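You operate a simulated robot arm through the tools that you are given. There is no shell and no other tool. Be economical: measure what you need, move in short steps, check, and stop when the job is done.

You are at the controls of a simulated robot arm. One attempt, no reset.

Task
Put the steel bar marked "85 mm" from the top of the long steel bench on the grey slab with a yellow edge and the steel bar marked "55 mm" on top of the grey hard blank.

The check looks at the end state, three seconds after you hand in, the way a careful person would. Anything else that was tipped, shoved, dropped, spilled or broken makes it a failure.

Robot
A 7-joint arm with a two-finger parallel gripper, fixed in place. Base frame: the origin is at the foot of the arm, x ahead of it, y to its left, z up; the work surface is at about z = 0. Lengths are in m, angles in degrees, forces in N, time in s.
With the tool pointing down near the work surface it reaches from about 0.24 to 0.62 m from the base axis. Its first joint turns from -66.0 to 66.0 degrees. Payload 2.6 kg.
The TCP is the grasp point between the finger pads, 0.03 m short of the fingertips. In the tool frame z runs along the fingers and y along their closing line. Largest opening 0.094 m; finger width 0.028, thickness 0.01; the body of the gripper, 0.05 by 0.096 m, starts 0.055 m behind the TCP.
Orientation is that of the tool frame in the base frame, as a unit quaternion [x, y, z, w]. With the fingers straight down and closing along the base's y, the tool's x points along the base's -x, its y along +y and its z along -z.

Tools
- The arm moves only by the tool nudge_tool. Its argument "moves" is a list of rows, each an object (a shift or turn left out is 0, a gripper value left out holds the last) with "claw": the finger opening in m, from 0 to 0.094; "dp": the shift along the base's x, y, z in units of 25 mm (1.0 is 25 mm), a list of three; "rot": the turn, a rotation vector about the base's x, y, z in units of 4 degrees (1.0 is 4 degrees), a list of three. In form: [{"claw": claw, "dp": [x, y, z], "rot": [ax, ay, az]}, ...]. A call has 1 to 12 rows; each row shifts and turns the commanded pose from where the row before left it. A call with a number of a shift or a turn outside -1 to 1 is refused whole. A row lasts 0.2 s, in which the tool goes at most 0.05 m and 8.6 degrees; a call with a longer step from one row to the next is refused whole, and so is a gripper value outside its range. A pose out of reach is approached as far as the arm can. The call stops where the force on the tool passes 40 N (or 10 N more than at its start, if that is more) or the arm is blocked; 0.2 s more then pass. The fingers move at their own pace (about 0.072 m/s each) and stop on an object; they squeeze with about 23 N. The grip force told is the motor's: it shows also when the fingers shut on nothing. Time passes only in rows, and 0.2 s behind the last, so rows that do not move let the fingers close. The reply holds the time, the measured pose of the TCP, the force on the tool along the base axes, the opening and the grip force, in the units named above and with some noise.
- Cameras (640 x 400 px; columns grow to the right, rows downward): "scene" is fixed at [0.0246, 0.4391, 0.5736]; the picture's right is [-0.78, -0.63, 0.00], its down [-0.34, 0.42, -0.84] and it looks along [0.53, -0.65, -0.54] (base axes); focal length 256 px, centre (320, 200). "wrist" rides on the gripper at [-0.037, 0, -0.058] in the tool frame; the picture's right is [0.00, -1.00, 0.00], its down [0.97, 0.00, -0.24] and it looks along [0.24, 0.00, 0.97] (tool axes); focal length 218 px, centre (320, 200).
- get_image(camera): a new picture of that camera. No time passes.
- measure_at(camera, pixels): for up to 12 pixels [column, row] of the newest picture of that camera ("zoom" is the newest enlarged one), the place [x, y, z] in the base frame of the surface seen there, good to about 0.003 m, but the place of the scene camera against the robot may be out by one fixed shift of up to 0.018 m in any direction. No time passes.
- enlarge(camera, box): a new picture of the part [left, top, right, bottom] of that camera's present view, enlarged. No time passes.
- close_job(): hands the job in; it is judged then, once.

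Go step by step. Measure first, check grasps and placings, and put right what went wrong. The budget is 60 turns and 26 pictures, counting those below and the enlarged ones. Unless the task says otherwise, let go and move clear before handing in, and close with one line.

The tools are called after ">>>" as name(argument=value, ...) on one line, values as JSON. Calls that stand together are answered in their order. nudge_tool: Moves the arm, as the interface text tells. Its arguments: {"type":"object","properties":{"moves":{"type":"array"}},"required":["moves"]} The other tools are called the same way: get_image (camera) takes a picture; measure_at (camera, pixels) gives the place of the surface under pixels of a picture; enlarge (camera, box) takes an enlarged picture of a part of a camera's view; close_job () hands the job in.

At the start:

```text
clock: 0.0
ee_pos: [0.3593, 0.0422, 0.3834]
orientation: [0.0, 1.0, -0.001, 0.0]
force: [0.3, -0.2, 0.1]
grip_width: 0.094
grasp_force: 0.0
```

scene: 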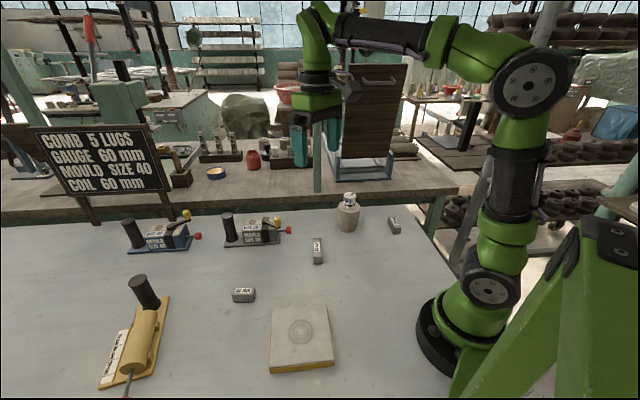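
wrist: 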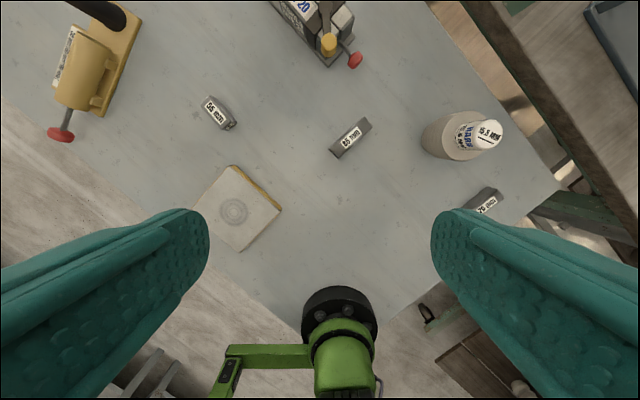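

The pictures show three small bars (scene about (318,250), (243,294), (393,225)), a slab with a yellow edge at (300,340) and a grey cylinder at (348,212). I'll enlarge to read the labels.

>>> enlarge(camera="wrist", box=[180, 70, 390, 200])

>>> enlarge(camera="wrist", box=[400, 90, 560, 230])

>>> enlarge(camera="scene", box=[100, 180, 420, 380])

```text
3.05 times, centred on (285, 135) of wrist
```

zoom: 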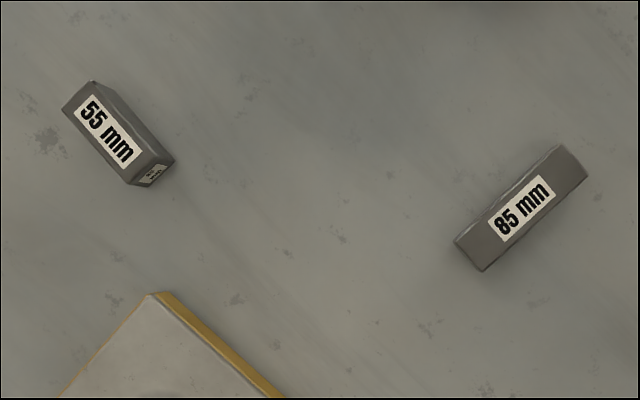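

```text
2.86 times, centred on (480, 160) of wrist
```

zoom: 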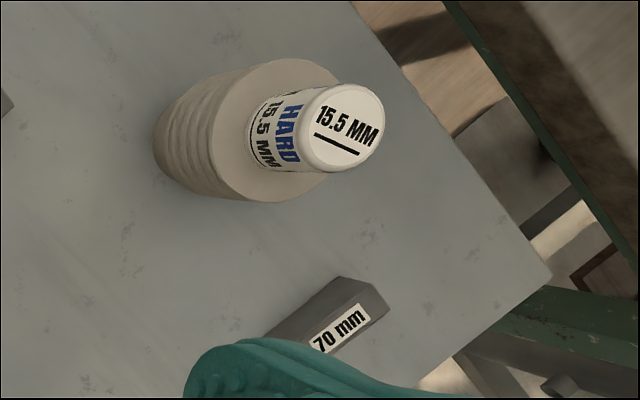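

```text
2.00 times, centred on (260, 280) of scene
```

zoom: 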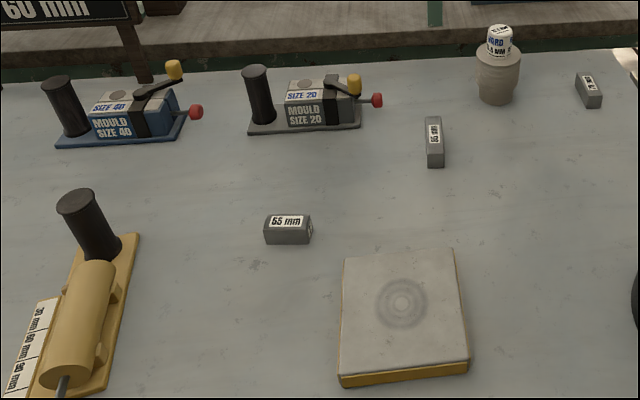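

The bars read 55 mm (scene 243,294), 85 mm (318,250) and 70 mm (393,225). I need to see what counts as the "grey hard blank", so I'll look closely at the cylinder and the moulds and measure points.

>>> enlarge(camera="scene", box=[300, 180, 410, 250])

>>> enlarge(camera="scene", box=[110, 190, 300, 270])

>>> measure_at(camera="scene", pixels=[[349, 195], [350, 203], [341, 208], [357, 208], [348, 228], [339, 225], [358, 225], [300, 332], [318, 243], [318, 262], [236, 291], [250, 291]])

>>> measure_at(camera="wrist", pixels=[[489, 133], [500, 135], [440, 140], [365, 120], [337, 153], [351, 137], [207, 105], [227, 125], [215, 112], [233, 209], [233, 167], [276, 210]])

```text
5.71 times, centred on (355, 215) of scene
```

zoom: 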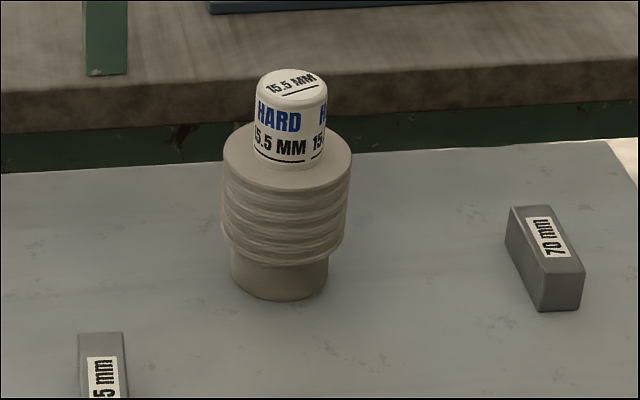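

```text
3.37 times, centred on (205, 230) of scene
```

zoom: 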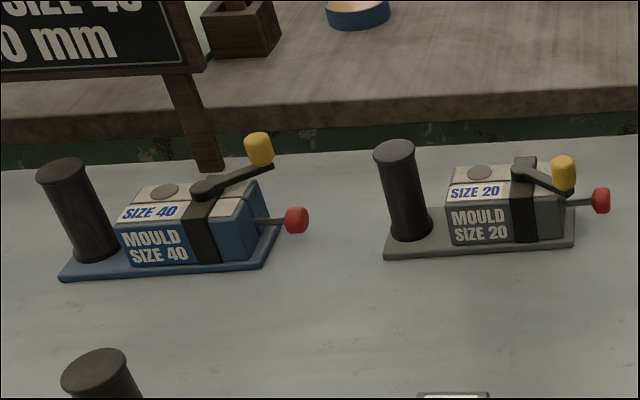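

```text
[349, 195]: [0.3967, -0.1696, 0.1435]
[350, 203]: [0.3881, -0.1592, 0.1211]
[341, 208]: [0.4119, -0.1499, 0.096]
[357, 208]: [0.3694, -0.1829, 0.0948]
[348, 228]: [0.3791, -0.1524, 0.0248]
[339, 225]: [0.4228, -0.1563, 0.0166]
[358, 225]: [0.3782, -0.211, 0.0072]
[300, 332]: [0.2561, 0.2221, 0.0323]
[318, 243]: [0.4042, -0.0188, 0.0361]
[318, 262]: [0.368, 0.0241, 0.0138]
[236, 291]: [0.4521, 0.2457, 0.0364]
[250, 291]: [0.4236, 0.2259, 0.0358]
```

```text
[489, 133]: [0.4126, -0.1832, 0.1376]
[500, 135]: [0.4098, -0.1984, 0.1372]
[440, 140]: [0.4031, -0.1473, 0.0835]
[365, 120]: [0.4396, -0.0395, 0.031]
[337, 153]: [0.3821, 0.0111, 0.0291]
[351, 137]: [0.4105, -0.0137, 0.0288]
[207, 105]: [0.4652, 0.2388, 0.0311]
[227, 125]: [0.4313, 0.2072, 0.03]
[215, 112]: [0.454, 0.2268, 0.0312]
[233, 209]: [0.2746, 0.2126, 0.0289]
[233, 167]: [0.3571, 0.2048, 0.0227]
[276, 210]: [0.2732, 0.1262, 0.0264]
```

The only "hard" item is the grey cylinder marked HARD 15.5 MM (top at about z 0.138, roughly 40 mm across), so that's where the 55 mm bar goes. I'll move over the 85 mm bar (centre about 0.411,-0.014, axis about -41°) with the yaw turned by -41°, then look.

>>> nudge_tool(moves=[{"claw": 0.094, "dp": [0.19, -0.204, -0.664], "rot": [0, 0, -0.93]}, {"dp": [0.19, -0.204, -0.664], "rot": [0, 0, -0.93]}, {"dp": [0.19, -0.204, -0.664], "rot": [0, 0, -0.93]}, {"dp": [0.19, -0.204, -0.664], "rot": [0, 0, -0.93]}, {"dp": [0.19, -0.204, -0.664], "rot": [0, 0, -0.93]}, {"dp": [0.19, -0.204, -0.664], "rot": [0, 0, -0.93]}, {"dp": [0.19, -0.204, -0.664], "rot": [0, 0, -0.93]}, {"dp": [0.19, -0.204, -0.664], "rot": [0, 0, -0.93]}, {"dp": [0.19, -0.204, -0.664], "rot": [0, 0, -0.93]}, {"dp": [0.19, -0.204, -0.664], "rot": [0, 0, -0.93]}, {"dp": [0.19, -0.204, -0.664], "rot": [0, 0, -0.93]}, {}])

>>> get_image(camera="wrist")

```text
clock: 2.6
ee_pos: [0.4106, -0.0146, 0.1996]
orientation: [0.351, 0.937, 0.001, 0.0]
force: [0.8, -0.5, 1.0]
grip_width: 0.0939
grasp_force: 0.1
```

```text
18 pictures are left
```

wrist: 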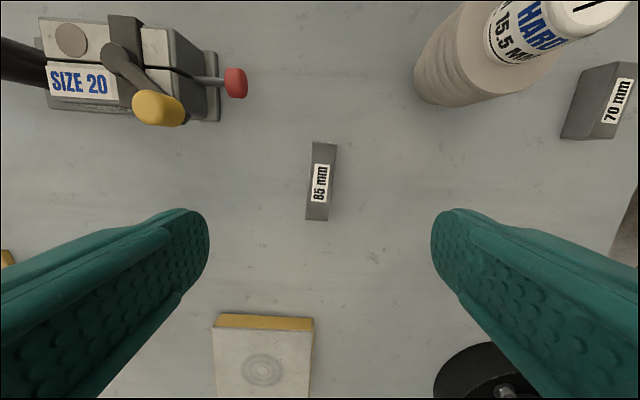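

The bar's top face runs from about (324,145) to (317,218) and leans about 6° from vertical in the wrist picture. I'll measure the ends and sides.

>>> measure_at(camera="wrist", pixels=[[323, 147], [317, 217], [320, 182], [311, 182], [330, 182], [215, 329], [312, 332], [262, 370], [258, 321], [580, 10], [430, 250]])

>>> enlarge(camera="wrist", box=[270, 130, 370, 230])

```text
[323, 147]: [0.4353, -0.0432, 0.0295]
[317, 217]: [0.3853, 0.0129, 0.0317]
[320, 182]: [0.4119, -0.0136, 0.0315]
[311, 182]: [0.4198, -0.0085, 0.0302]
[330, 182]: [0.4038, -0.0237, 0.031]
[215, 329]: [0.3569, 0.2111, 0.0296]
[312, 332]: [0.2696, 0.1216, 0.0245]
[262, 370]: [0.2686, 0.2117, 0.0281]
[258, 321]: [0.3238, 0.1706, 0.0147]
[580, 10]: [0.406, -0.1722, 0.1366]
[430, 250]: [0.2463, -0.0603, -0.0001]
```

```text
4.00 times, centred on (320, 180) of wrist
```

zoom: 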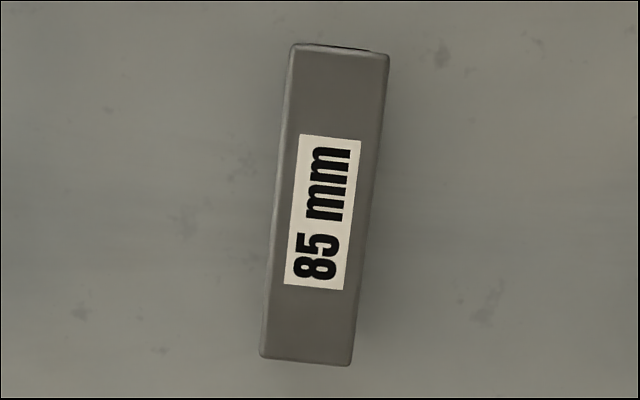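

The bar's centre is (0.410,-0.015), its top is at z 0.031 and its axis is about -47.5°. I'll turn another -6.3°, go down to z 0.036 and close.

>>> nudge_tool(moves=[{"rot": [0, 0, -0.8], "dp": [0, 0, -0.8]}, {"rot": [0, 0, -0.8], "dp": [0, 0, -0.8]}, {"dp": [0, 0, -1]}, {"dp": [0, 0, -1]}, {"dp": [0, 0, -1]}, {"dp": [0, 0, -0.8]}, {"dp": [0, 0, -0.7]}, {"dp": [0, 0, -0.4]}, {}])

>>> nudge_tool(moves=[{"claw": 0.0}, {}, {}, {}, {}])

>>> get_image(camera="wrist")

```text
clock: 4.6
ee_pos: [0.4107, -0.0144, 0.0371]
orientation: [0.402, 0.916, 0.0, 0.0]
force: [0.0, 0.0, 0.6]
grip_width: 0.094
grasp_force: 0.1
```

```text
clock: 5.8
ee_pos: [0.4121, -0.0146, 0.0375]
orientation: [0.401, 0.916, 0.0, 0.0]
force: [0.2, -2.2, 0.9]
grip_width: 0.0257
grasp_force: 23.0
```

```text
16 pictures are left
```

wrist: 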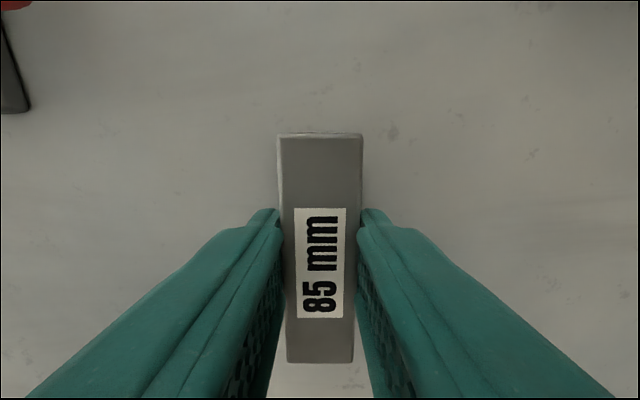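

The grip is solid (opening 0.0257, force 23) and the bar is centred between the pads. I'll lift it and carry it to above the slab centre at (0.270,0.211).

>>> nudge_tool(moves=[{"dp": [0, 0, 0.5]}, {"dp": [0, 0, 1]}, {"dp": [0, 0, 1]}, {"dp": [0, 0, 1]}, {}])

>>> nudge_tool(moves=[{"dp": [-0.568, 0.902, 0]}, {"dp": [-0.568, 0.902, 0]}, {"dp": [-0.568, 0.902, 0]}, {"dp": [-0.568, 0.902, 0]}, {"dp": [-0.568, 0.902, 0]}, {"dp": [-0.568, 0.902, 0]}, {"dp": [-0.568, 0.902, 0]}, {"dp": [-0.568, 0.902, 0]}, {"dp": [-0.568, 0.902, 0]}, {"dp": [-0.568, 0.902, 0]}, {}])

>>> get_image(camera="wrist")

```text
clock: 7.0
ee_pos: [0.4131, -0.0148, 0.1257]
orientation: [0.401, 0.916, 0.0, 0.0]
force: [0.2, 0.5, -4.5]
grip_width: 0.0257
grasp_force: 23.7
```

```text
clock: 9.4
ee_pos: [0.2684, 0.2128, 0.1253]
orientation: [0.4, 0.916, 0.0, 0.0]
force: [0.0, 0.0, -4.9]
grip_width: 0.0259
grasp_force: 22.8
```

```text
15 pictures are left
```

wrist: 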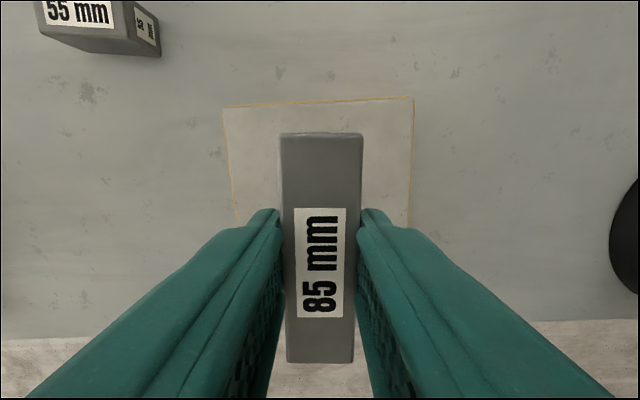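

The bar hangs over the slab and the position is right. I'll lower it to just above contact, then in small steps.

>>> nudge_tool(moves=[{"dp": [0, 0, -0.8]}, {"dp": [0, 0, -0.8]}, {"dp": [0, 0, -0.5]}, {"dp": [0, 0, -0.15]}, {}])

>>> measure_at(camera="wrist", pixels=[[225, 112], [410, 102], [380, 150], [255, 150], [400, 210]])

```text
clock: 10.6
ee_pos: [0.2695, 0.2131, 0.0681]
orientation: [0.401, 0.916, 0.0, 0.0]
force: [0.0, 0.0, -4.6]
grip_width: 0.0258
grasp_force: 23.3
```

```text
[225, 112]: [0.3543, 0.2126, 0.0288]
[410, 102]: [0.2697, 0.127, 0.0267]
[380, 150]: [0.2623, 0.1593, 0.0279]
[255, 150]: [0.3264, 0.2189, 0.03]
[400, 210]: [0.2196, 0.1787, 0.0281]
```

>>> nudge_tool(moves=[{"dp": [0, 0, -0.05]}, {"dp": [0, 0, -0.05]}, {}])

```text
clock: 11.4
ee_pos: [0.27, 0.2132, 0.0653]
orientation: [0.401, 0.916, 0.0, -0.001]
force: [-0.2, -0.5, -4.9]
grip_width: 0.0257
grasp_force: 23.0
```

The force is still only the bar's weight (-4.9 N), so there's no contact yet. I'll go down in 1 mm steps.

>>> nudge_tool(moves=[{"dp": [0, 0, -0.04]}, {}])

>>> nudge_tool(moves=[{"dp": [0, 0, -0.04]}, {}])

```text
clock: 12.0
ee_pos: [0.27, 0.2127, 0.0655]
orientation: [0.401, 0.916, 0.0, 0.0]
force: [-1.2, -1.4, 2.7]
grip_width: 0.0258
grasp_force: 23.0
```

```text
clock: 12.6
ee_pos: [0.2687, 0.2129, 0.0636]
orientation: [0.402, 0.916, -0.001, 0.001]
force: [-5.4, -5.9, 18.6]
grip_width: 0.0257
grasp_force: 22.8
```

The force has risen to +18.6 N, so the bar is resting on the slab. I'll ease up 1 mm, open and rise.

>>> nudge_tool(moves=[{"dp": [0, 0, 0.04]}, {"claw": 0.06}, {}, {}, {"dp": [0, 0, 0.4]}, {"dp": [0, 0, 1]}, {"dp": [0, 0, 1]}, {"dp": [0, 0, 1]}, {"dp": [0, 0, 1]}, {}])

>>> get_image(camera="wrist")

```text
clock: 14.8
ee_pos: [0.2704, 0.2129, 0.1749]
orientation: [0.401, 0.916, 0.0, 0.0]
force: [0.0, 0.2, 0.1]
grip_width: 0.06
grasp_force: 0.0
```

```text
14 pictures are left
```

wrist: 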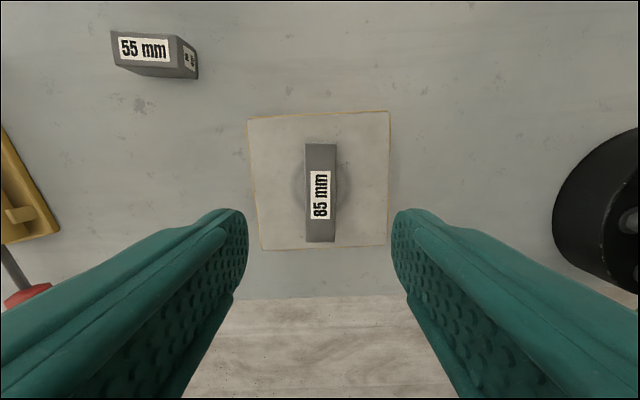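

The 85 mm bar sits centred on the slab. The gripper's closing line now runs along the 55 mm bar's long axis, and 55 mm fits the opening, so I'll go over it and look.

>>> nudge_tool(moves=[{"claw": 0.094, "dp": [0.888, 0.05, 0.12]}, {"dp": [0.888, 0.05, 0.12]}, {"dp": [0.888, 0.05, 0.12]}, {"dp": [0.888, 0.05, 0.12]}, {"dp": [0.888, 0.05, 0.12]}, {"dp": [0.888, 0.05, 0.12]}, {"dp": [0.888, 0.05, 0.12]}, {"dp": [0.888, 0.05, 0.12]}, {}])

>>> get_image(camera="wrist")

```text
clock: 16.8
ee_pos: [0.4463, 0.2208, 0.1996]
orientation: [0.402, 0.916, -0.001, 0.0]
force: [-0.1, -0.2, 0.6]
grip_width: 0.0942
grasp_force: 0.0
```

```text
13 pictures are left
```

wrist: 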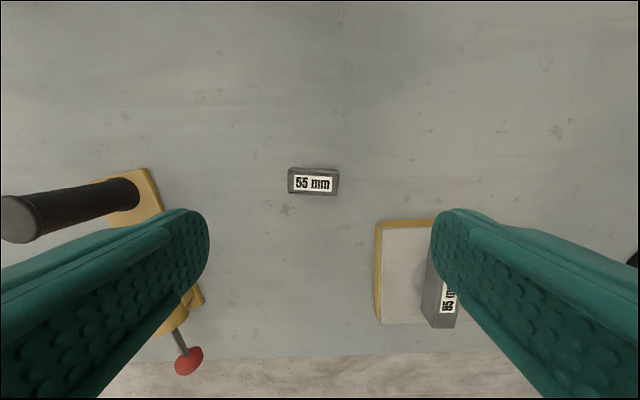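

The 55 mm bar is at about (314,182). Before going down I'll measure its ends and the clearances to the black post, the yellow base and the slab.

>>> measure_at(camera="wrist", pixels=[[290, 184], [336, 184], [314, 173], [314, 193], [314, 183], [20, 218], [120, 190], [150, 190], [380, 230], [434, 223], [175, 315], [197, 298]])

>>> enlarge(camera="wrist", box=[270, 140, 360, 220])

```text
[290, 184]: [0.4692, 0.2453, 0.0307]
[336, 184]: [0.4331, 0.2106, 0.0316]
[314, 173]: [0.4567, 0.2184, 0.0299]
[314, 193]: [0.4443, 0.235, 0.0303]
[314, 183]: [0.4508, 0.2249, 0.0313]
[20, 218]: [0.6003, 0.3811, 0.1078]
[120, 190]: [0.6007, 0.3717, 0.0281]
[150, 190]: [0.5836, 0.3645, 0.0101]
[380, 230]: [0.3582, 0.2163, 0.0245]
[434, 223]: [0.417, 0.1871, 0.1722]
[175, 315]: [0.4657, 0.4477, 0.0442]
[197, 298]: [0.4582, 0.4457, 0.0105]
```

```text
5.00 times, centred on (315, 180) of wrist
```

zoom: 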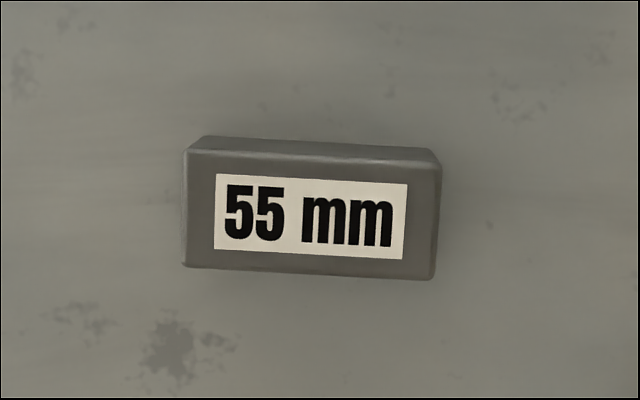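

The bar's centre is (0.451,0.227), tilted about -2.6° from the closing line, with clear space all round. I'll correct for that, go down and close on its ends.

>>> nudge_tool(moves=[{"rot": [0, 0, -0.65], "dp": [0.19, 0.25, -0.8]}, {"dp": [0, 0, -1]}, {"dp": [0, 0, -1]}, {"dp": [0, 0, -1]}, {"dp": [0, 0, -1]}, {"dp": [0, 0, -0.8]}, {"dp": [0, 0, -0.55]}, {"dp": [0, 0, -0.35]}, {}])

>>> nudge_tool(moves=[{"claw": 0.0}, {}, {}, {}])

>>> get_image(camera="wrist")

```text
clock: 18.8
ee_pos: [0.4531, 0.2266, 0.0358]
orientation: [0.422, 0.907, 0.0, 0.001]
force: [-0.4, 0.6, -0.2]
grip_width: 0.0939
grasp_force: 0.1
```

```text
clock: 19.8
ee_pos: [0.4513, 0.2271, 0.0371]
orientation: [0.421, 0.907, 0.0, -0.001]
force: [0.0, -0.4, -0.4]
grip_width: 0.055
grasp_force: 23.2
```

```text
11 pictures are left
```

wrist: 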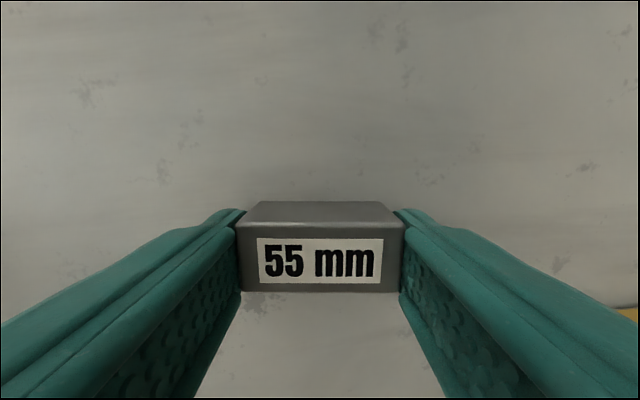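

The grip on the 55 mm bar is firm (opening 0.055). I'll lift to z 0.25 and carry it to short of the blank, so the wrist camera can see the blank's top.

>>> nudge_tool(moves=[{"dp": [0, 0, 0.5]}, {"dp": [0, 0, 1]}, {"dp": [0, 0, 1]}, {"dp": [0, 0, 1]}, {"dp": [0, 0, 1]}, {"dp": [0, 0, 1]}, {"dp": [0, 0, 1]}, {"dp": [0, 0, 1]}, {"dp": [0, 0, 1]}, {}])

>>> nudge_tool(moves=[{"dp": [-0.227, -0.88, 0]}, {"dp": [-0.227, -0.88, 0]}, {"dp": [-0.227, -0.88, 0]}, {"dp": [-0.227, -0.88, 0]}, {"dp": [-0.227, -0.88, 0]}, {"dp": [-0.227, -0.88, 0]}, {"dp": [-0.227, -0.88, 0]}, {"dp": [-0.227, -0.88, 0]}, {"dp": [-0.227, -0.88, 0]}, {"dp": [-0.227, -0.88, 0]}, {"dp": [-0.227, -0.88, 0]}, {"dp": [-0.227, -0.88, 0]}])

>>> nudge_tool(moves=[{"dp": [-0.227, -0.88, 0]}, {"dp": [-0.227, -0.88, 0]}, {"dp": [-0.227, -0.88, 0]}, {"dp": [-0.227, -0.88, 0]}, {}])

>>> get_image(camera="wrist")

```text
clock: 22.0
ee_pos: [0.4535, 0.2287, 0.2504]
orientation: [0.422, 0.907, 0.0, 0.0]
force: [0.2, -1.0, -3.4]
grip_width: 0.055
grasp_force: 23.0
```

```text
clock: 24.6
ee_pos: [0.3846, -0.0379, 0.2487]
orientation: [0.421, 0.907, 0.0, 0.001]
force: [0.0, 0.5, -4.3]
grip_width: 0.0547
grasp_force: 23.3
```

```text
clock: 25.8
ee_pos: [0.3602, -0.1251, 0.2506]
orientation: [0.422, 0.907, -0.001, 0.0]
force: [0.3, 0.5, -2.7]
grip_width: 0.0547
grasp_force: 23.7
```

```text
10 pictures are left
```

wrist: 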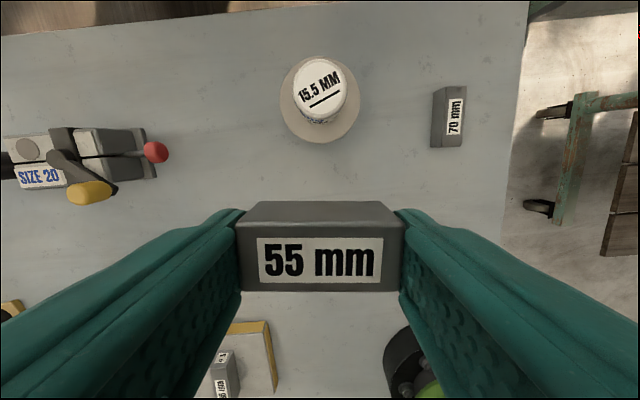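

The blank's top disc is at about (320,87), spanning columns 294 to 346. I'll measure its centre and rims, and some points on the held bar.

>>> measure_at(camera="wrist", pixels=[[320, 87], [297, 87], [343, 87], [320, 64], [320, 110], [310, 77], [332, 100], [320, 230], [320, 285], [320, 208]])

>>> enlarge(camera="wrist", box=[270, 40, 370, 150])

```text
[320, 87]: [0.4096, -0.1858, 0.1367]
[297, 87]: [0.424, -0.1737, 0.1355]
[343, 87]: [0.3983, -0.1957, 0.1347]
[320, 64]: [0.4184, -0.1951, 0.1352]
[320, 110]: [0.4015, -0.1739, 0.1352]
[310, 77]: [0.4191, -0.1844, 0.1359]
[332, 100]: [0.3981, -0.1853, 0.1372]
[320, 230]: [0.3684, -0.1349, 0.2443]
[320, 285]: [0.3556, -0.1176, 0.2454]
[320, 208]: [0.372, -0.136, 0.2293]
```

```text
3.64 times, centred on (320, 95) of wrist
```

zoom: 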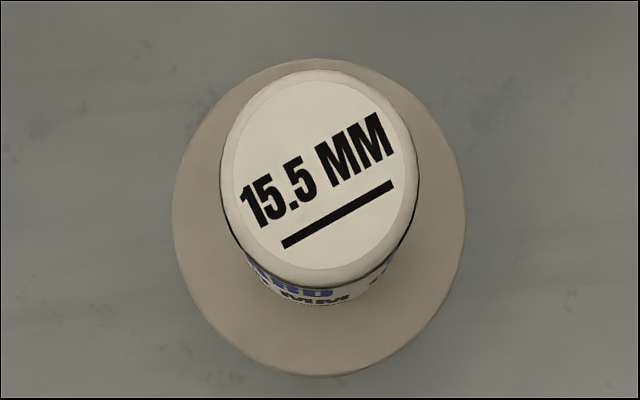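

The disc centre is (0.410,-0.185), its top is at z 0.136 and its diameter is about 40 mm. The bar's centre is nearly at the TCP. I'll shift over it and come down to about 7 mm above contact.

>>> nudge_tool(moves=[{"dp": [0.49, -0.59, 0]}, {"dp": [0.49, -0.59, 0]}, {"dp": [0.49, -0.59, 0]}, {"dp": [0.49, -0.59, 0]}, {}, {"dp": [0, 0, -0.8]}, {"dp": [0, 0, -0.8]}, {"dp": [0, 0, -0.7]}, {"dp": [0, 0, -0.5]}, {}])

>>> enlarge(camera="scene", box=[290, 130, 410, 250])

```text
clock: 28.0
ee_pos: [0.408, -0.1824, 0.18]
orientation: [0.422, 0.907, 0.0, 0.0]
force: [-0.4, 0.2, -3.0]
grip_width: 0.0546
grasp_force: 22.4
```

```text
3.33 times, centred on (350, 190) of scene
```

zoom: 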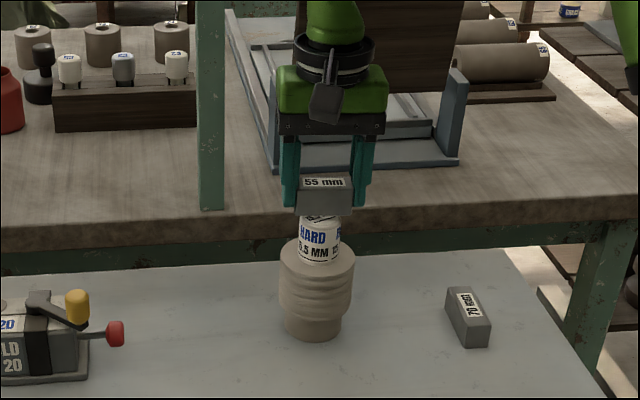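

The bar lines up over the blank. The rack on the back bench also holds small blanks, one of them grey (about scene 337,150), so I'll check those before placing.

>>> enlarge(camera="scene", box=[180, 115, 360, 195])

>>> measure_at(camera="scene", pixels=[[219, 150], [213, 140], [302, 140], [253, 160], [290, 158], [217, 174]])

```text
3.56 times, centred on (270, 155) of scene
```

zoom: 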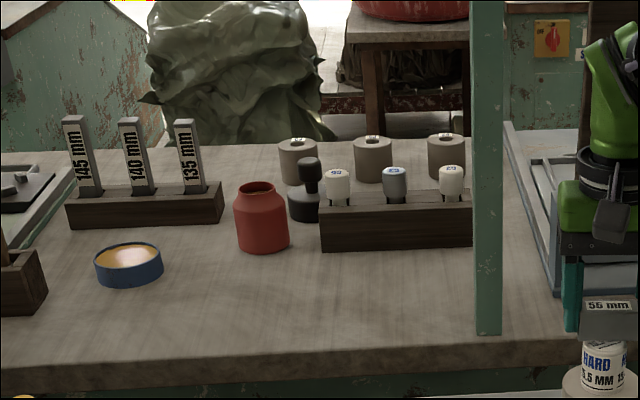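

```text
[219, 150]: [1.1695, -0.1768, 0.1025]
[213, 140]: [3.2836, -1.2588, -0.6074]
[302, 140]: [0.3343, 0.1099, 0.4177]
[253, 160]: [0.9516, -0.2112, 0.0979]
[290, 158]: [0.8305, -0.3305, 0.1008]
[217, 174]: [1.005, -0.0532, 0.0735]
```

The back-bench blanks are beyond x 0.8 and out of reach, so the HARD cylinder is the target. I'll trim the position slightly and lower in small steps.

>>> nudge_tool(moves=[{"dp": [0.03, -0.05, -0.1]}, {"dp": [0, 0, -0.08]}, {}])

>>> nudge_tool(moves=[{"dp": [0, 0, -0.04]}, {}])

```text
clock: 28.8
ee_pos: [0.4102, -0.1842, 0.1751]
orientation: [0.422, 0.907, 0.001, 0.0]
force: [-0.4, 0.5, -3.5]
grip_width: 0.0548
grasp_force: 22.9
```

```text
clock: 29.4
ee_pos: [0.4097, -0.1841, 0.1743]
orientation: [0.422, 0.907, 0.0, 0.001]
force: [-0.1, -0.5, -3.2]
grip_width: 0.0549
grasp_force: 22.8
```

>>> nudge_tool(moves=[{"dp": [0, 0, -0.04]}, {}])

```text
clock: 30.0
ee_pos: [0.4108, -0.1846, 0.1728]
orientation: [0.422, 0.907, -0.001, 0.001]
force: [-0.8, -0.8, -3.6]
grip_width: 0.0547
grasp_force: 22.9
```

There's still no contact (-3.6 N), so I'll take another 0.75 mm step.

>>> nudge_tool(moves=[{"dp": [0, 0, -0.03]}, {}])

```text
clock: 30.6
ee_pos: [0.4106, -0.1846, 0.1714]
orientation: [0.423, 0.906, 0.0, 0.0]
force: [-1.0, -0.5, -1.5]
grip_width: 0.0545
grasp_force: 23.1
```

The load is starting to come off (-1.5 N). One more small step.

>>> nudge_tool(moves=[{"dp": [0, 0, -0.02]}, {}])

```text
clock: 31.2
ee_pos: [0.4106, -0.1852, 0.1724]
orientation: [0.423, 0.906, -0.001, 0.0]
force: [-4.0, 0.6, 9.0]
grip_width: 0.0547
grasp_force: 23.4
```

The force is +9 N, so the bar is resting on the blank. I'll ease up slightly, open gently and rise.

>>> nudge_tool(moves=[{"dp": [0, 0, 0.015]}, {"claw": 0.06}, {"claw": 0.066}, {"claw": 0.075}, {"claw": 0.085}, {}, {"dp": [0, 0, 0.3]}, {"dp": [0, 0, 0.8]}, {"dp": [0, 0, 1]}, {"dp": [0, 0, 1]}, {}])

>>> get_image(camera="wrist")

>>> enlarge(camera="scene", box=[290, 130, 410, 250])

```text
clock: 33.6
ee_pos: [0.4085, -0.1843, 0.25]
orientation: [0.422, 0.907, 0.0, 0.0]
force: [0.8, -0.6, -0.5]
grip_width: 0.0848
grasp_force: 0.0
```

```text
6 pictures are left
```

wrist: 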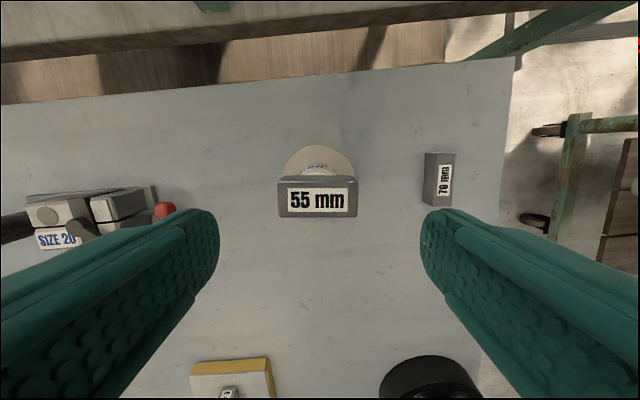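

```text
3.33 times, centred on (350, 190) of scene
```

zoom: 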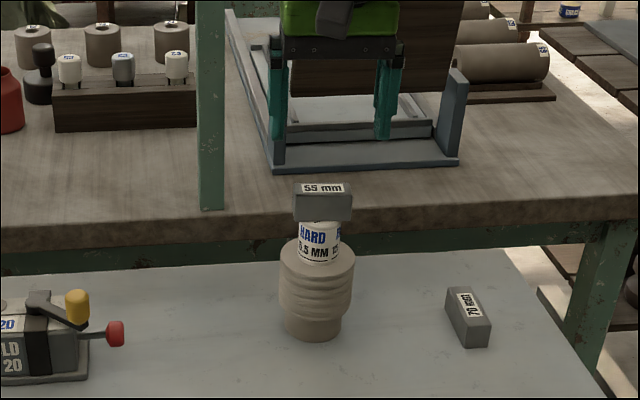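

The 55 mm bar lies flat and centred on the blank, and the gripper is clear above it. I'll rise further and take one last full view.

>>> nudge_tool(moves=[{"dp": [0, 0, 1]}, {"dp": [0, 0, 1]}, {"dp": [0, 0, 1]}, {}, {}])

>>> get_image(camera="scene")

```text
clock: 34.8
ee_pos: [0.4102, -0.1856, 0.3245]
orientation: [0.422, 0.907, 0.001, 0.001]
force: [-0.3, -0.6, -0.1]
grip_width: 0.0849
grasp_force: 0.1
```

```text
4 pictures are left
```

scene: 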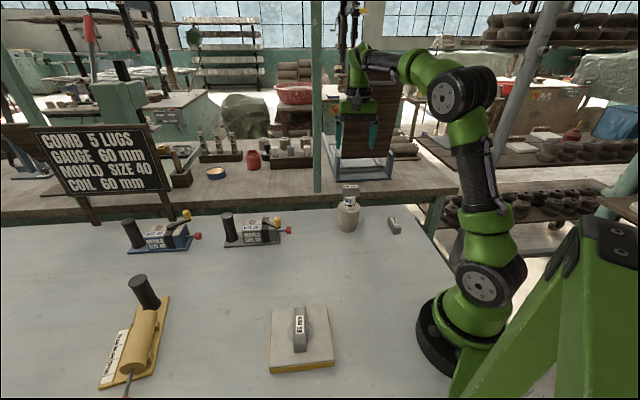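

The 85 mm bar is on the slab (300,328), the 55 mm bar is on the blank (350,190) and nothing else has moved. I'm handing in.

>>> close_job()

```text
The job is handed in.
```

I put the 85 mm bar on the yellow-edged slab and the 55 mm bar on top of the grey hard blank, which I took to be the grey cylinder marked "HARD 15.5 MM"; the arm is clear and nothing else was moved.
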